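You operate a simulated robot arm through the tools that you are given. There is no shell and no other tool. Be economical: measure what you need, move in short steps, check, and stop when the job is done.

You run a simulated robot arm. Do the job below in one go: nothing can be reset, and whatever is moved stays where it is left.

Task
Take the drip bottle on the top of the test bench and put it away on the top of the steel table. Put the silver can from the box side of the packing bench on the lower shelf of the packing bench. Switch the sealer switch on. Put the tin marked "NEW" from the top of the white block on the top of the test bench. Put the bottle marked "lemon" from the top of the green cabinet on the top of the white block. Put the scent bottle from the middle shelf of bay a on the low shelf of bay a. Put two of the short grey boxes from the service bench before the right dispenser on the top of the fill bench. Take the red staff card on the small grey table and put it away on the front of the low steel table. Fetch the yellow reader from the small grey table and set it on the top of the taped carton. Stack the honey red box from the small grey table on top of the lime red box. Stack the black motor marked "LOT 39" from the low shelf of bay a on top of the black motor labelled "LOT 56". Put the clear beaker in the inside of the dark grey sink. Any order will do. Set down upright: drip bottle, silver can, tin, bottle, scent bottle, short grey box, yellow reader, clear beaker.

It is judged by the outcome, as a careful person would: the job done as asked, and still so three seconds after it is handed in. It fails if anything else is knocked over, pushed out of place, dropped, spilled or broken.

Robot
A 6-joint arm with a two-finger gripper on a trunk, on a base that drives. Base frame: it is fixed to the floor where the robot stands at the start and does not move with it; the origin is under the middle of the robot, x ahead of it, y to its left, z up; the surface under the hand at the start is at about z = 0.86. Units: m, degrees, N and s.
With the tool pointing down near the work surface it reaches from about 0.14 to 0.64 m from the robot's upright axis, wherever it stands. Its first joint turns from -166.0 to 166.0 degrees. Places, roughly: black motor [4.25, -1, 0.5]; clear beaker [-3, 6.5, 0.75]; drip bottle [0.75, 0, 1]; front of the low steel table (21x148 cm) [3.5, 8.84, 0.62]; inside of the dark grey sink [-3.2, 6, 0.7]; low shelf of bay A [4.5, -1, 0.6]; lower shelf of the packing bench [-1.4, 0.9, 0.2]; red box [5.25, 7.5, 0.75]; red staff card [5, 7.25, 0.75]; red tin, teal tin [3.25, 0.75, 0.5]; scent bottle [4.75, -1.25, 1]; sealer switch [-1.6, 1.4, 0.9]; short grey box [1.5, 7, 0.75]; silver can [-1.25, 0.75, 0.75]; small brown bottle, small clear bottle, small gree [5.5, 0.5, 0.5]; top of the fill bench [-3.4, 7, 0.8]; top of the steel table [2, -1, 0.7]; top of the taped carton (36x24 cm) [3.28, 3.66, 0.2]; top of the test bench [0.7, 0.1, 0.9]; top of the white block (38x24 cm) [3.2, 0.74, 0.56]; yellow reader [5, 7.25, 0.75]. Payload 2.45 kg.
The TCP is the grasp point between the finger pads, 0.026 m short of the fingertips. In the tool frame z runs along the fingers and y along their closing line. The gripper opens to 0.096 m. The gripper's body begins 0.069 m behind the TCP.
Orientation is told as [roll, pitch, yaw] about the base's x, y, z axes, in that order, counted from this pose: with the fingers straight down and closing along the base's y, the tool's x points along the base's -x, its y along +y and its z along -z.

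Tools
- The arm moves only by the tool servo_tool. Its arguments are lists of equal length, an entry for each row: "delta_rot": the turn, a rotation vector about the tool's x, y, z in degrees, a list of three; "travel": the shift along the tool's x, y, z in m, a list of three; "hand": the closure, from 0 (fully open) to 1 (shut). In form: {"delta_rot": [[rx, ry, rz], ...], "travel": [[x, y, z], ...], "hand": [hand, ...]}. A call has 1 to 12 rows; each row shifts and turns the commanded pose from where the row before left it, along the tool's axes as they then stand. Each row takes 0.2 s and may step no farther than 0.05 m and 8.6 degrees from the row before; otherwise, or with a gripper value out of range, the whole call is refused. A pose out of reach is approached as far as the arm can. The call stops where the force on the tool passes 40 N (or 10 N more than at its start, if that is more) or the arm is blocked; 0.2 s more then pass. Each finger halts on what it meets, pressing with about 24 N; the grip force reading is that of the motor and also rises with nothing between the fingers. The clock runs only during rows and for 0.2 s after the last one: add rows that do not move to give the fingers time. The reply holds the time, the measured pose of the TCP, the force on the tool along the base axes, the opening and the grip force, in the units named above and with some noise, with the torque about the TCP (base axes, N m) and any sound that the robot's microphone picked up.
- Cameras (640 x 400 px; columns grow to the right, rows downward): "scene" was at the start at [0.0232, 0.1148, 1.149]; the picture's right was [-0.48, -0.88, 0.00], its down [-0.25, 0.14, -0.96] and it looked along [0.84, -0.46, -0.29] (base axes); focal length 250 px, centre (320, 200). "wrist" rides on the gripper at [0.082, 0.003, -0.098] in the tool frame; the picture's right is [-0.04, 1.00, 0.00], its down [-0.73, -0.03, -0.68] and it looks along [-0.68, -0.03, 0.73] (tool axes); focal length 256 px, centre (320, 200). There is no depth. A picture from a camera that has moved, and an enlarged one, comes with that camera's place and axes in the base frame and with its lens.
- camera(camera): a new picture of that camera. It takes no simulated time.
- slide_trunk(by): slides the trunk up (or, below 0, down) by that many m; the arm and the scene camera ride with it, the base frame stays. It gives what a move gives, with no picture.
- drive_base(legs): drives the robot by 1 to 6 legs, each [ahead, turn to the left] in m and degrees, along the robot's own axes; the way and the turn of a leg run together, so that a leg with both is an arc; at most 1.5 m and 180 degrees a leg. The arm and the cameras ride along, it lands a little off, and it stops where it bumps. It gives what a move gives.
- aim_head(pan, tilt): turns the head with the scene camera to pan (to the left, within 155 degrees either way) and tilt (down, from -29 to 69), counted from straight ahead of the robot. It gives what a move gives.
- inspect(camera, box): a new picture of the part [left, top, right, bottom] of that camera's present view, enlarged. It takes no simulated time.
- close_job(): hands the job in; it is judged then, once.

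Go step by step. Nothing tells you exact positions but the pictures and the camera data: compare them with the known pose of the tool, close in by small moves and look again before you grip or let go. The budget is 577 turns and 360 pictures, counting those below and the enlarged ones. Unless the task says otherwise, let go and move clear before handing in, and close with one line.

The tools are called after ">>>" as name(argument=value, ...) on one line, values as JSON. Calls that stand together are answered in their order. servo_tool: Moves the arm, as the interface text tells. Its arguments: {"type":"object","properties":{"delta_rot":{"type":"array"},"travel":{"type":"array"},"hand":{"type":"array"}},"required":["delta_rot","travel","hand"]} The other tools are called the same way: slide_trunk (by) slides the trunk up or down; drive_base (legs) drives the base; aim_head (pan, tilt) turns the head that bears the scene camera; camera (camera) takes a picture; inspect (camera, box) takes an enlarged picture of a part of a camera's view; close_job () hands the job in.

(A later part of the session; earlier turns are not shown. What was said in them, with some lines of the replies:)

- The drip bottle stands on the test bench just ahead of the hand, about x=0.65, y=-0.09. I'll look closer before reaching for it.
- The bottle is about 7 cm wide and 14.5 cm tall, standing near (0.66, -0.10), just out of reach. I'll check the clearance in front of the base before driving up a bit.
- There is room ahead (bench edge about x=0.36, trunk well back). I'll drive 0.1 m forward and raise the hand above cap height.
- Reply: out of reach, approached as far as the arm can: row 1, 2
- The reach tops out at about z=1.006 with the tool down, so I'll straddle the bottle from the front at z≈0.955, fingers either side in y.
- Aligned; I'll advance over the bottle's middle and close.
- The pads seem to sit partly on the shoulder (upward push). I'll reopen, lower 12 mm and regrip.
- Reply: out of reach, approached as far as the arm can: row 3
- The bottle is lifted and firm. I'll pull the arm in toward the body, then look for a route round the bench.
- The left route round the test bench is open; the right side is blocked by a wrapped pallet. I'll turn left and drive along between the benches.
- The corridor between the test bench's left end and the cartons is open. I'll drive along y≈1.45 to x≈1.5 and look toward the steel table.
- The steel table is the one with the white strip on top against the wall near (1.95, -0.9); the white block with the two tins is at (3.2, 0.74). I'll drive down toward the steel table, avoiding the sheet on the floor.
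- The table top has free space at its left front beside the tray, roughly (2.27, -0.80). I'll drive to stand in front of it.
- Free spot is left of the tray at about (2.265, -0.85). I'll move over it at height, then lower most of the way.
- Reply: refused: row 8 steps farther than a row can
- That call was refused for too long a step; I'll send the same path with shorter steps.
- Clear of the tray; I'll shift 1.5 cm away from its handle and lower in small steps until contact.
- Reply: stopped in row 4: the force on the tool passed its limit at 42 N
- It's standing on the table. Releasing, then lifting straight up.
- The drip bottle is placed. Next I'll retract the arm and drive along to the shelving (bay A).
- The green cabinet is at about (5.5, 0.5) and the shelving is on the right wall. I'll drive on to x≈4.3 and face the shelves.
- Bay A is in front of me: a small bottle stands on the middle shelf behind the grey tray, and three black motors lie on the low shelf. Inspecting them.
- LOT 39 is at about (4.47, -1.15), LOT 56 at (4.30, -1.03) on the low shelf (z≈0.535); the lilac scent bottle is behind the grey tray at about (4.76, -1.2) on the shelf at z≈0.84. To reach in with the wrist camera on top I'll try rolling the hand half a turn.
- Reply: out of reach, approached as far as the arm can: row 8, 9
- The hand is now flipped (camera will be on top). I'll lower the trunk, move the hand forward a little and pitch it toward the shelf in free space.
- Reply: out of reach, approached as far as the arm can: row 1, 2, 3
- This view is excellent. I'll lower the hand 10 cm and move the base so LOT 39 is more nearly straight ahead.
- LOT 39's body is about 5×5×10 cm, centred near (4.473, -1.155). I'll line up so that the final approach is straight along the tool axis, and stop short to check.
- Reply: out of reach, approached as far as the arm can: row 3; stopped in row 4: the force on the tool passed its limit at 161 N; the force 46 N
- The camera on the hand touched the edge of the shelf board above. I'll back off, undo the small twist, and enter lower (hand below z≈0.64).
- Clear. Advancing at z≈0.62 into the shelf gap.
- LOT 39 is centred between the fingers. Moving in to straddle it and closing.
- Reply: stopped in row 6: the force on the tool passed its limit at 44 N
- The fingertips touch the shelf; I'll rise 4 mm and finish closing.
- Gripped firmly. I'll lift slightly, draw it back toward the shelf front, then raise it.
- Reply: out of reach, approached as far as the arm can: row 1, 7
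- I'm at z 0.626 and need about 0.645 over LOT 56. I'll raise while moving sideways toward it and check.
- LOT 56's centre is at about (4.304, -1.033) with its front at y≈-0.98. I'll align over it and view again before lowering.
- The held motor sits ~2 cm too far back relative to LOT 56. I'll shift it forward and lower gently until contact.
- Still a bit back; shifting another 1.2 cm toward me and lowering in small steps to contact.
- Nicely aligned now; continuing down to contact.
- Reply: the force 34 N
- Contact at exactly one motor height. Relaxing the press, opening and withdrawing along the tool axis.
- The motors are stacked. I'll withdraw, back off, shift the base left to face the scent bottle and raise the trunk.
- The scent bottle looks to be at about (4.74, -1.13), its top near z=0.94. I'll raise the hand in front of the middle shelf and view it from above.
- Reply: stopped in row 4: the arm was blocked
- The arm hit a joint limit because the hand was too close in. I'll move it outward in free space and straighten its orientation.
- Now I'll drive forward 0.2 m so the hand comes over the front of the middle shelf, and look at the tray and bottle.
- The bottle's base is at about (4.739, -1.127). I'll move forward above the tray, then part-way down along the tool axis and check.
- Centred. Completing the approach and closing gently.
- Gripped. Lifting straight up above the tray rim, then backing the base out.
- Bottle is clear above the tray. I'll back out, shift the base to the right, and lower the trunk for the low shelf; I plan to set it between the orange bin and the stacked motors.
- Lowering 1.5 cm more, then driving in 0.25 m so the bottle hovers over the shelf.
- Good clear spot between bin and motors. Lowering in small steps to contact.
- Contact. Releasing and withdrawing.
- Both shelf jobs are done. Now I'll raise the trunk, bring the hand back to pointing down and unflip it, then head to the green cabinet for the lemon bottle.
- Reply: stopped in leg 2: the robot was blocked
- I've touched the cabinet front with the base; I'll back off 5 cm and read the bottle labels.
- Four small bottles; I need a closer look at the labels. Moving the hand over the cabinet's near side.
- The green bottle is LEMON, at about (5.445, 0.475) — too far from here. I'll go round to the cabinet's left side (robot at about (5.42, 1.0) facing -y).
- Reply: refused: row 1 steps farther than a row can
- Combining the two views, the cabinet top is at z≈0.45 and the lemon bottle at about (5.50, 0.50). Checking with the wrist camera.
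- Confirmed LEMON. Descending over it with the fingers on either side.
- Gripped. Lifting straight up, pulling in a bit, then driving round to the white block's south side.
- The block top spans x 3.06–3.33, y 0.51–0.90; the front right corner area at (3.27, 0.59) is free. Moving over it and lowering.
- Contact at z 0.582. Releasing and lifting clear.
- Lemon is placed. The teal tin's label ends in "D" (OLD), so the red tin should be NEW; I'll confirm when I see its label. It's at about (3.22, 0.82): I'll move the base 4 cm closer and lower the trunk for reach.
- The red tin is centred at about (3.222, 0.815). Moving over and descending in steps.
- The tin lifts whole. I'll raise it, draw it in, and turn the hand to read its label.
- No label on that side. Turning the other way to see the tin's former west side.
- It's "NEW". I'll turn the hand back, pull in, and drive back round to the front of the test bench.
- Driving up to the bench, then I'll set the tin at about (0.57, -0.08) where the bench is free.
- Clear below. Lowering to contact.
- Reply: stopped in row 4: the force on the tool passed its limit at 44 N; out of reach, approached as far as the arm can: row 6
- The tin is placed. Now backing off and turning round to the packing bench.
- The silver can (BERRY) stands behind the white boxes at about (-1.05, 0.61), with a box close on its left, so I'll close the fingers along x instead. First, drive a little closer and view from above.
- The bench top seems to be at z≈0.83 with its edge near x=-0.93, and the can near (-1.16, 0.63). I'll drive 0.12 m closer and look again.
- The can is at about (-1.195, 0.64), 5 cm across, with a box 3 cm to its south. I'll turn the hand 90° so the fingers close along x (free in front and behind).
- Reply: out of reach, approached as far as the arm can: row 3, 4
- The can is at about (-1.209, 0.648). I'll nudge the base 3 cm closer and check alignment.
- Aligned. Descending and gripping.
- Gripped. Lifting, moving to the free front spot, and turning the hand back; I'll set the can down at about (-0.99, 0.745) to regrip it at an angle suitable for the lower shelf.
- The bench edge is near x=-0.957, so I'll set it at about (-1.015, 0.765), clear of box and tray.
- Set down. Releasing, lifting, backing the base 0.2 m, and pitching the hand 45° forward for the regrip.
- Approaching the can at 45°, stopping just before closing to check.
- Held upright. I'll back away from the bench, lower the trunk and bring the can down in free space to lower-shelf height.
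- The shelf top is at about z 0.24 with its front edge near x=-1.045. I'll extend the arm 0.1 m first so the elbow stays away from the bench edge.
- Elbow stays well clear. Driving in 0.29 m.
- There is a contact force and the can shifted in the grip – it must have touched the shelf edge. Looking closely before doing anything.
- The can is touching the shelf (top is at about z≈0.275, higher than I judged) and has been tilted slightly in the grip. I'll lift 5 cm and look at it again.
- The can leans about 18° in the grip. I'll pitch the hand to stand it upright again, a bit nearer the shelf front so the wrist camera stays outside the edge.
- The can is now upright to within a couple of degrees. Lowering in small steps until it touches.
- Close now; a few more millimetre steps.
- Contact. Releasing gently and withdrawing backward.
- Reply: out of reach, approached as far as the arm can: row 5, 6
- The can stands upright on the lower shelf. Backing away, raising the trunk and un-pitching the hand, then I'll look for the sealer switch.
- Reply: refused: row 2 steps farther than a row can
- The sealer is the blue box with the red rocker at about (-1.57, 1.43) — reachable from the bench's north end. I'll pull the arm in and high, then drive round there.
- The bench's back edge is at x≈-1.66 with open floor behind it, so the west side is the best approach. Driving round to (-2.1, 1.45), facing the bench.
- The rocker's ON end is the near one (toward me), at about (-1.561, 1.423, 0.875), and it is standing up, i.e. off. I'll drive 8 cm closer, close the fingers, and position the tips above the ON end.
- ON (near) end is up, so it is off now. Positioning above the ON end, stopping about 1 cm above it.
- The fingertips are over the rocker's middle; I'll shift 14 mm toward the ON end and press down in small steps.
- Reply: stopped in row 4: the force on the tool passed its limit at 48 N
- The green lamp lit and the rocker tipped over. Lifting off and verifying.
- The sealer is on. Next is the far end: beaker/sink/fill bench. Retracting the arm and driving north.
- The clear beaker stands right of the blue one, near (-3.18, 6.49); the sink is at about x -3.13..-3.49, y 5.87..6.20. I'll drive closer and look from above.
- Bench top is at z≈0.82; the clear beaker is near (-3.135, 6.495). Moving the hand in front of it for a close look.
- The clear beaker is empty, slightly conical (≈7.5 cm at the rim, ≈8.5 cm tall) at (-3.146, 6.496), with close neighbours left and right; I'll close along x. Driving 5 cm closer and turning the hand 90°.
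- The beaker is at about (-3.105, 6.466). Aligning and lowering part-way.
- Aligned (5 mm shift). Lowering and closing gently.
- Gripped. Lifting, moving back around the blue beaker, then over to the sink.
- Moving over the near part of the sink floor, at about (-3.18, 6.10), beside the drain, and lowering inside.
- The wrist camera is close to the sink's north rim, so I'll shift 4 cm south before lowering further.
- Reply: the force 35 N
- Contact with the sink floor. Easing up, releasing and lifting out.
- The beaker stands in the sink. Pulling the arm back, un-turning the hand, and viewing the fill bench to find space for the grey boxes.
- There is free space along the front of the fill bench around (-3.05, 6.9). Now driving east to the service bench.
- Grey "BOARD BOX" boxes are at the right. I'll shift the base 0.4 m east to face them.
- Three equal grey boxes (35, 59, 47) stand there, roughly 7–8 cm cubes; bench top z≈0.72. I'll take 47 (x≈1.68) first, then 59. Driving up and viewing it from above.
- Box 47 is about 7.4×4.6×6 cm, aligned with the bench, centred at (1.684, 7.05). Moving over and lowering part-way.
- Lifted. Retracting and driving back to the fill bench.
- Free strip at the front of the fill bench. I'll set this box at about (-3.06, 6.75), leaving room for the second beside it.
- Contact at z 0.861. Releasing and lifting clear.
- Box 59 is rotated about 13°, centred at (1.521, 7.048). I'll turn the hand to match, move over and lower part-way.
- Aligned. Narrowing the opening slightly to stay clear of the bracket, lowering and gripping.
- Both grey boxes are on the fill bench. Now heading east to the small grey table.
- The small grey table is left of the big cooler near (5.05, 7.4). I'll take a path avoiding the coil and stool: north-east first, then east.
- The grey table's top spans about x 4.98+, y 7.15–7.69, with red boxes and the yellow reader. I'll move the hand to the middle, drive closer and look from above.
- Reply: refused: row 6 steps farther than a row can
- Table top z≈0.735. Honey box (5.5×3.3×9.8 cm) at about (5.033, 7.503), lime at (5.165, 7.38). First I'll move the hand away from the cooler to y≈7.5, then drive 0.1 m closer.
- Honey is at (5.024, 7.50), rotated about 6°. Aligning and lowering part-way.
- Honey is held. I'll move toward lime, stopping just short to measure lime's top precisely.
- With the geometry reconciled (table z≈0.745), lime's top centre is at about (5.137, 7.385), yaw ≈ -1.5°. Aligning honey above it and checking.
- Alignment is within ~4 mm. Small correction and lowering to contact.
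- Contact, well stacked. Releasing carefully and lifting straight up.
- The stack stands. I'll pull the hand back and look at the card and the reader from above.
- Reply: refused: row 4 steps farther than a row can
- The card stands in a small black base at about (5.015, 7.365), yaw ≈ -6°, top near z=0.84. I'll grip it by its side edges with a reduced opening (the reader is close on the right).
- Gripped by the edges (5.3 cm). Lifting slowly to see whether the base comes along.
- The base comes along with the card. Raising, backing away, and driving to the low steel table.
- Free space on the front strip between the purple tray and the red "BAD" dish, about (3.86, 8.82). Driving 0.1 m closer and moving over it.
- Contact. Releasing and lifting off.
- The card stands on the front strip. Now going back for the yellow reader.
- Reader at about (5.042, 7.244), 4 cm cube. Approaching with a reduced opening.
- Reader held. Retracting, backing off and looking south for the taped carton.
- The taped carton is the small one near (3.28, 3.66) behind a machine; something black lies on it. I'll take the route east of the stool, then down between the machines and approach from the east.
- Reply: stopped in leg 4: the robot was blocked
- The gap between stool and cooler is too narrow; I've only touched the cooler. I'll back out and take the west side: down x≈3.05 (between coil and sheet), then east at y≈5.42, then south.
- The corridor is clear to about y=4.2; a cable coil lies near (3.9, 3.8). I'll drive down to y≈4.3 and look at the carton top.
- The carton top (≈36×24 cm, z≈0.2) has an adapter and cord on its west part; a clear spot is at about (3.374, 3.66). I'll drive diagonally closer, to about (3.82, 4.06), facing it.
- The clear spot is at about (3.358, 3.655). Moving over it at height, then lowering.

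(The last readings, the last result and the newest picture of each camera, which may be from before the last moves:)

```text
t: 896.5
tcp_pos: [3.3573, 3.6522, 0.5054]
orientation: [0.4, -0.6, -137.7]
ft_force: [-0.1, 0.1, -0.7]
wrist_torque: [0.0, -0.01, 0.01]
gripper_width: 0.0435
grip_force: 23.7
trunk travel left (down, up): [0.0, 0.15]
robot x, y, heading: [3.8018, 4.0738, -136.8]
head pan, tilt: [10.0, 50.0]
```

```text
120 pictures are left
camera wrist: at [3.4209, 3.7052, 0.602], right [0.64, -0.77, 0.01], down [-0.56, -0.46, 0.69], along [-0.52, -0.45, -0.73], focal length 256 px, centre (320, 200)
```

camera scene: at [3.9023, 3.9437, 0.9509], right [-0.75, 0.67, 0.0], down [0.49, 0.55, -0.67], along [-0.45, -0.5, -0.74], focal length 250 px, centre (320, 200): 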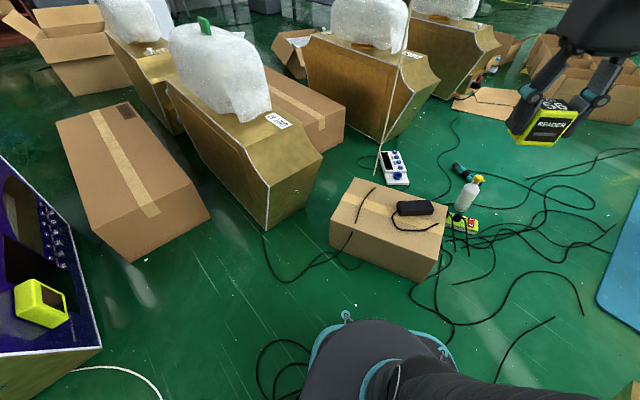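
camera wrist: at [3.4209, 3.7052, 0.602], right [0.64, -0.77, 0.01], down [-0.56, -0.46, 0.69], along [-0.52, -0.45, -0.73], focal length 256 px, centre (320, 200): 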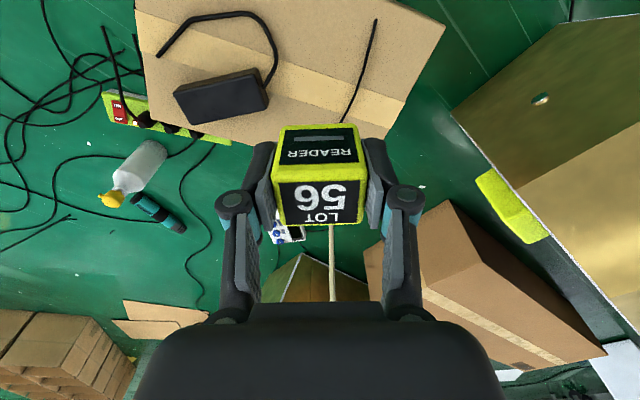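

On target. Lowering further.

>>> servo_tool(delta_rot=[[0, 0, 0], [0, 0, 0], [0, 0, 0], [0, 0, 0], [0, 0, 0]], travel=[[0, 0, 0.045], [0, 0, 0.045], [0, 0, 0.045], [0, 0, 0.045], [0, 0, 0.035]], hand=[0.7, 0.7, 0.7, 0.7, 0.7])

>>> camera(camera="wrist")

>>> inspect(camera="scene", box=[320, 145, 480, 285])

```text
t: 897.8
tcp_pos: [3.3546, 3.6487, 0.2903]
orientation: [0.3, -0.8, -137.8]
ft_force: [-0.1, -0.1, -1.0]
wrist_torque: [0.01, 0.04, -0.01]
gripper_width: 0.0432
grip_force: 24.4
trunk travel left (down, up): [0.0, 0.15]
robot x, y, heading: [3.8016, 4.0754, -136.9]
head pan, tilt: [10.0, 50.0]
```

```text
119 pictures are left
camera wrist: at [3.4187, 3.7026, 0.3852], right [0.64, -0.77, 0.01], down [-0.56, -0.46, 0.69], along [-0.52, -0.45, -0.73], focal length 256 px, centre (320, 200)
```

wrist: 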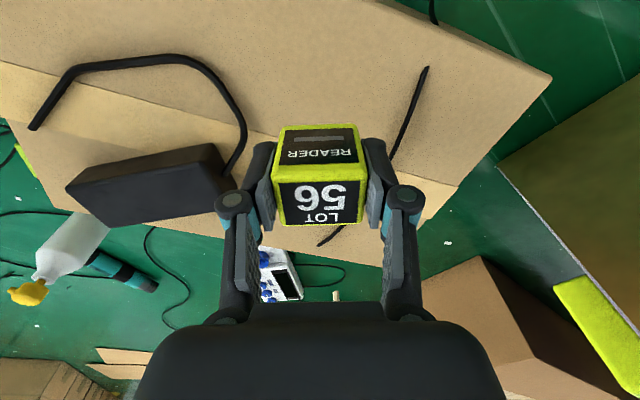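

```text
2.86 times, centred on (400, 215) of scene
camera zoom: at [3.9087, 3.941, 0.948], right [-0.8, 0.6, 0.0], down [0.46, 0.61, -0.64], along [-0.39, -0.51, -0.77], focal length 714 px, centre (91, 157)
```

zoom: 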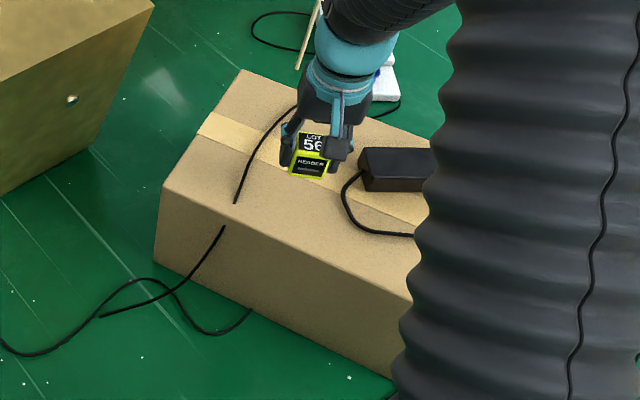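

>>> servo_tool(delta_rot=[[0, 0, 0], [0, 0, 0], [0, 0, 0], [0, 0, 0], [0, 0, 0], [0, 0, 0], [0, 0, 0]], travel=[[0, -0.003, 0.025], [0, 0, 0.012], [0, 0, 0.006], [0, 0, 0.004], [0, 0, 0.004], [0, 0, 0.003], [0, 0, 0]], hand=[0.7, 0.7, 0.7, 0.7, 0.7, 0.7, 0.7])

>>> camera(camera="wrist")

```text
t: 899.4
tcp_pos: [3.353, 3.6514, 0.2363]
orientation: [0.3, -0.6, -137.7]
ft_force: [0.2, 0.7, -0.3]
wrist_torque: [-0.03, 0.0, 0.0]
gripper_width: 0.0436
grip_force: 24.3
trunk travel left (down, up): [0.0, 0.15]
robot x, y, heading: [3.8032, 4.0777, -136.9]
head pan, tilt: [10.0, 50.0]
```

```text
117 pictures are left
camera wrist: at [3.4167, 3.7045, 0.3327], right [0.64, -0.77, 0.01], down [-0.56, -0.46, 0.69], along [-0.52, -0.44, -0.73], focal length 256 px, centre (320, 200)
```

wrist: 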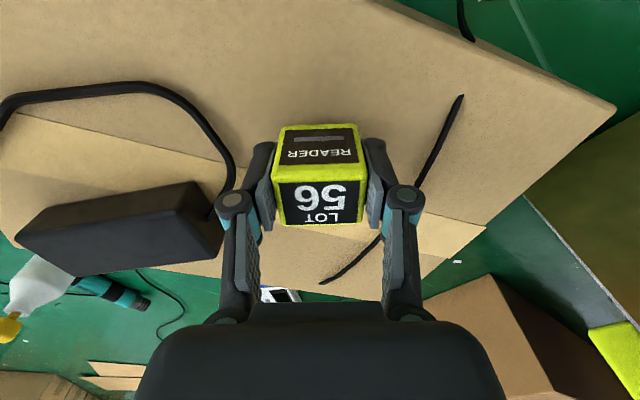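

>>> servo_tool(delta_rot=[[0, 0, 0], [0, 0, 0], [0, 0, 0], [0, 0, 0], [0, 0, 0]], travel=[[0, 0, 0.004], [0, 0, 0.003], [0, 0, 0.003], [0, 0, 0.003], [0, 0, 0]], hand=[0.7, 0.7, 0.7, 0.7, 0.7])

```text
t: 900.5
tcp_pos: [3.3518, 3.6512, 0.2251]
orientation: [0.3, -0.8, -137.6]
ft_force: [-1.0, 0.2, 16.4]
wrist_torque: [0.03, 0.03, 0.01]
gripper_width: 0.0434
grip_force: 24.2
trunk travel left (down, up): [0.0, 0.15]
robot x, y, heading: [3.8075, 4.0725, -136.8]
head pan, tilt: [10.0, 50.0]
```

Contact at z≈0.225. Opening just a little, then lifting straight up.

>>> servo_tool(delta_rot=[[0, 0, 0], [0, 0, 0], [0, 0, 0], [0, 0, 0], [0, 0, 0], [0, 0, 0], [0, 0, 0]], travel=[[0, 0, -0.001], [0, 0, 0], [0, 0, 0], [0, 0, -0.03], [0, 0, -0.04], [0, 0, -0.045], [0, 0, -0.045]], hand=[0.5, 0.4, 0.36, 0.36, 0.36, 0.3, 0.2])

>>> camera(camera="wrist")

```text
t: 902.1
tcp_pos: [3.3544, 3.6536, 0.3847]
orientation: [0.3, -0.6, -137.7]
ft_force: [0.0, -0.8, -0.2]
wrist_torque: [-0.02, -0.02, 0.0]
gripper_width: 0.0768
grip_force: 0.1
trunk travel left (down, up): [0.0, 0.15]
robot x, y, heading: [3.8015, 4.0747, -136.9]
head pan, tilt: [10.0, 50.0]
```

```text
116 pictures are left
camera wrist: at [3.4175, 3.7066, 0.4804], right [0.64, -0.77, 0.01], down [-0.56, -0.46, 0.69], along [-0.52, -0.44, -0.73], focal length 256 px, centre (320, 200)
```

wrist: 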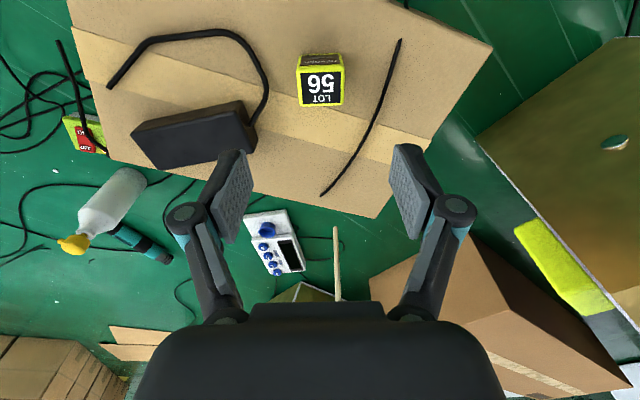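

The reader stands on the carton and every item on the list is done. Raising the arm clear.

>>> servo_tool(delta_rot=[[0, 0, 0], [0, 0, 0], [0, 0, 0], [0, 0, 0], [0, 0, 0], [0, 0, 0]], travel=[[0, 0, -0.045], [0, 0, -0.045], [0.02, 0, -0.045], [0.03, 0, -0.035], [0.04, 0, -0.02], [0.04, 0, -0.02]], hand=[0, 0, 0, 0, 0, 0])

>>> camera(camera="scene")

```text
t: 903.5
tcp_pos: [3.4504, 3.7428, 0.5932]
orientation: [0.3, -0.5, -137.7]
ft_force: [-0.3, -1.5, 0.3]
wrist_torque: [0.04, -0.01, -0.02]
gripper_width: 0.0959
grip_force: 0.1
trunk travel left (down, up): [0.0, 0.15]
robot x, y, heading: [3.8023, 4.075, -137.2]
head pan, tilt: [10.0, 50.0]
```

```text
115 pictures are left
camera scene: at [3.9084, 3.9408, 0.9479], right [-0.8, 0.6, 0.0], down [0.46, 0.61, -0.64], along [-0.39, -0.51, -0.77], focal length 250 px, centre (320, 200)
```

scene: 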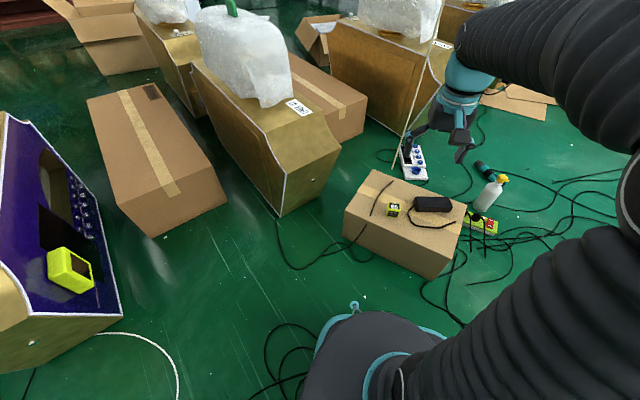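

The reader is standing upright on the carton, and the arm is clear of everything. Handing the job in.

>>> close_job()

```text
The job is handed in.
```

All twelve jobs are done and handed in. The base touched the green cabinet and the cooler lightly along the way, and the silver can tipped in the grip against the shelf edge before I stood it upright again.
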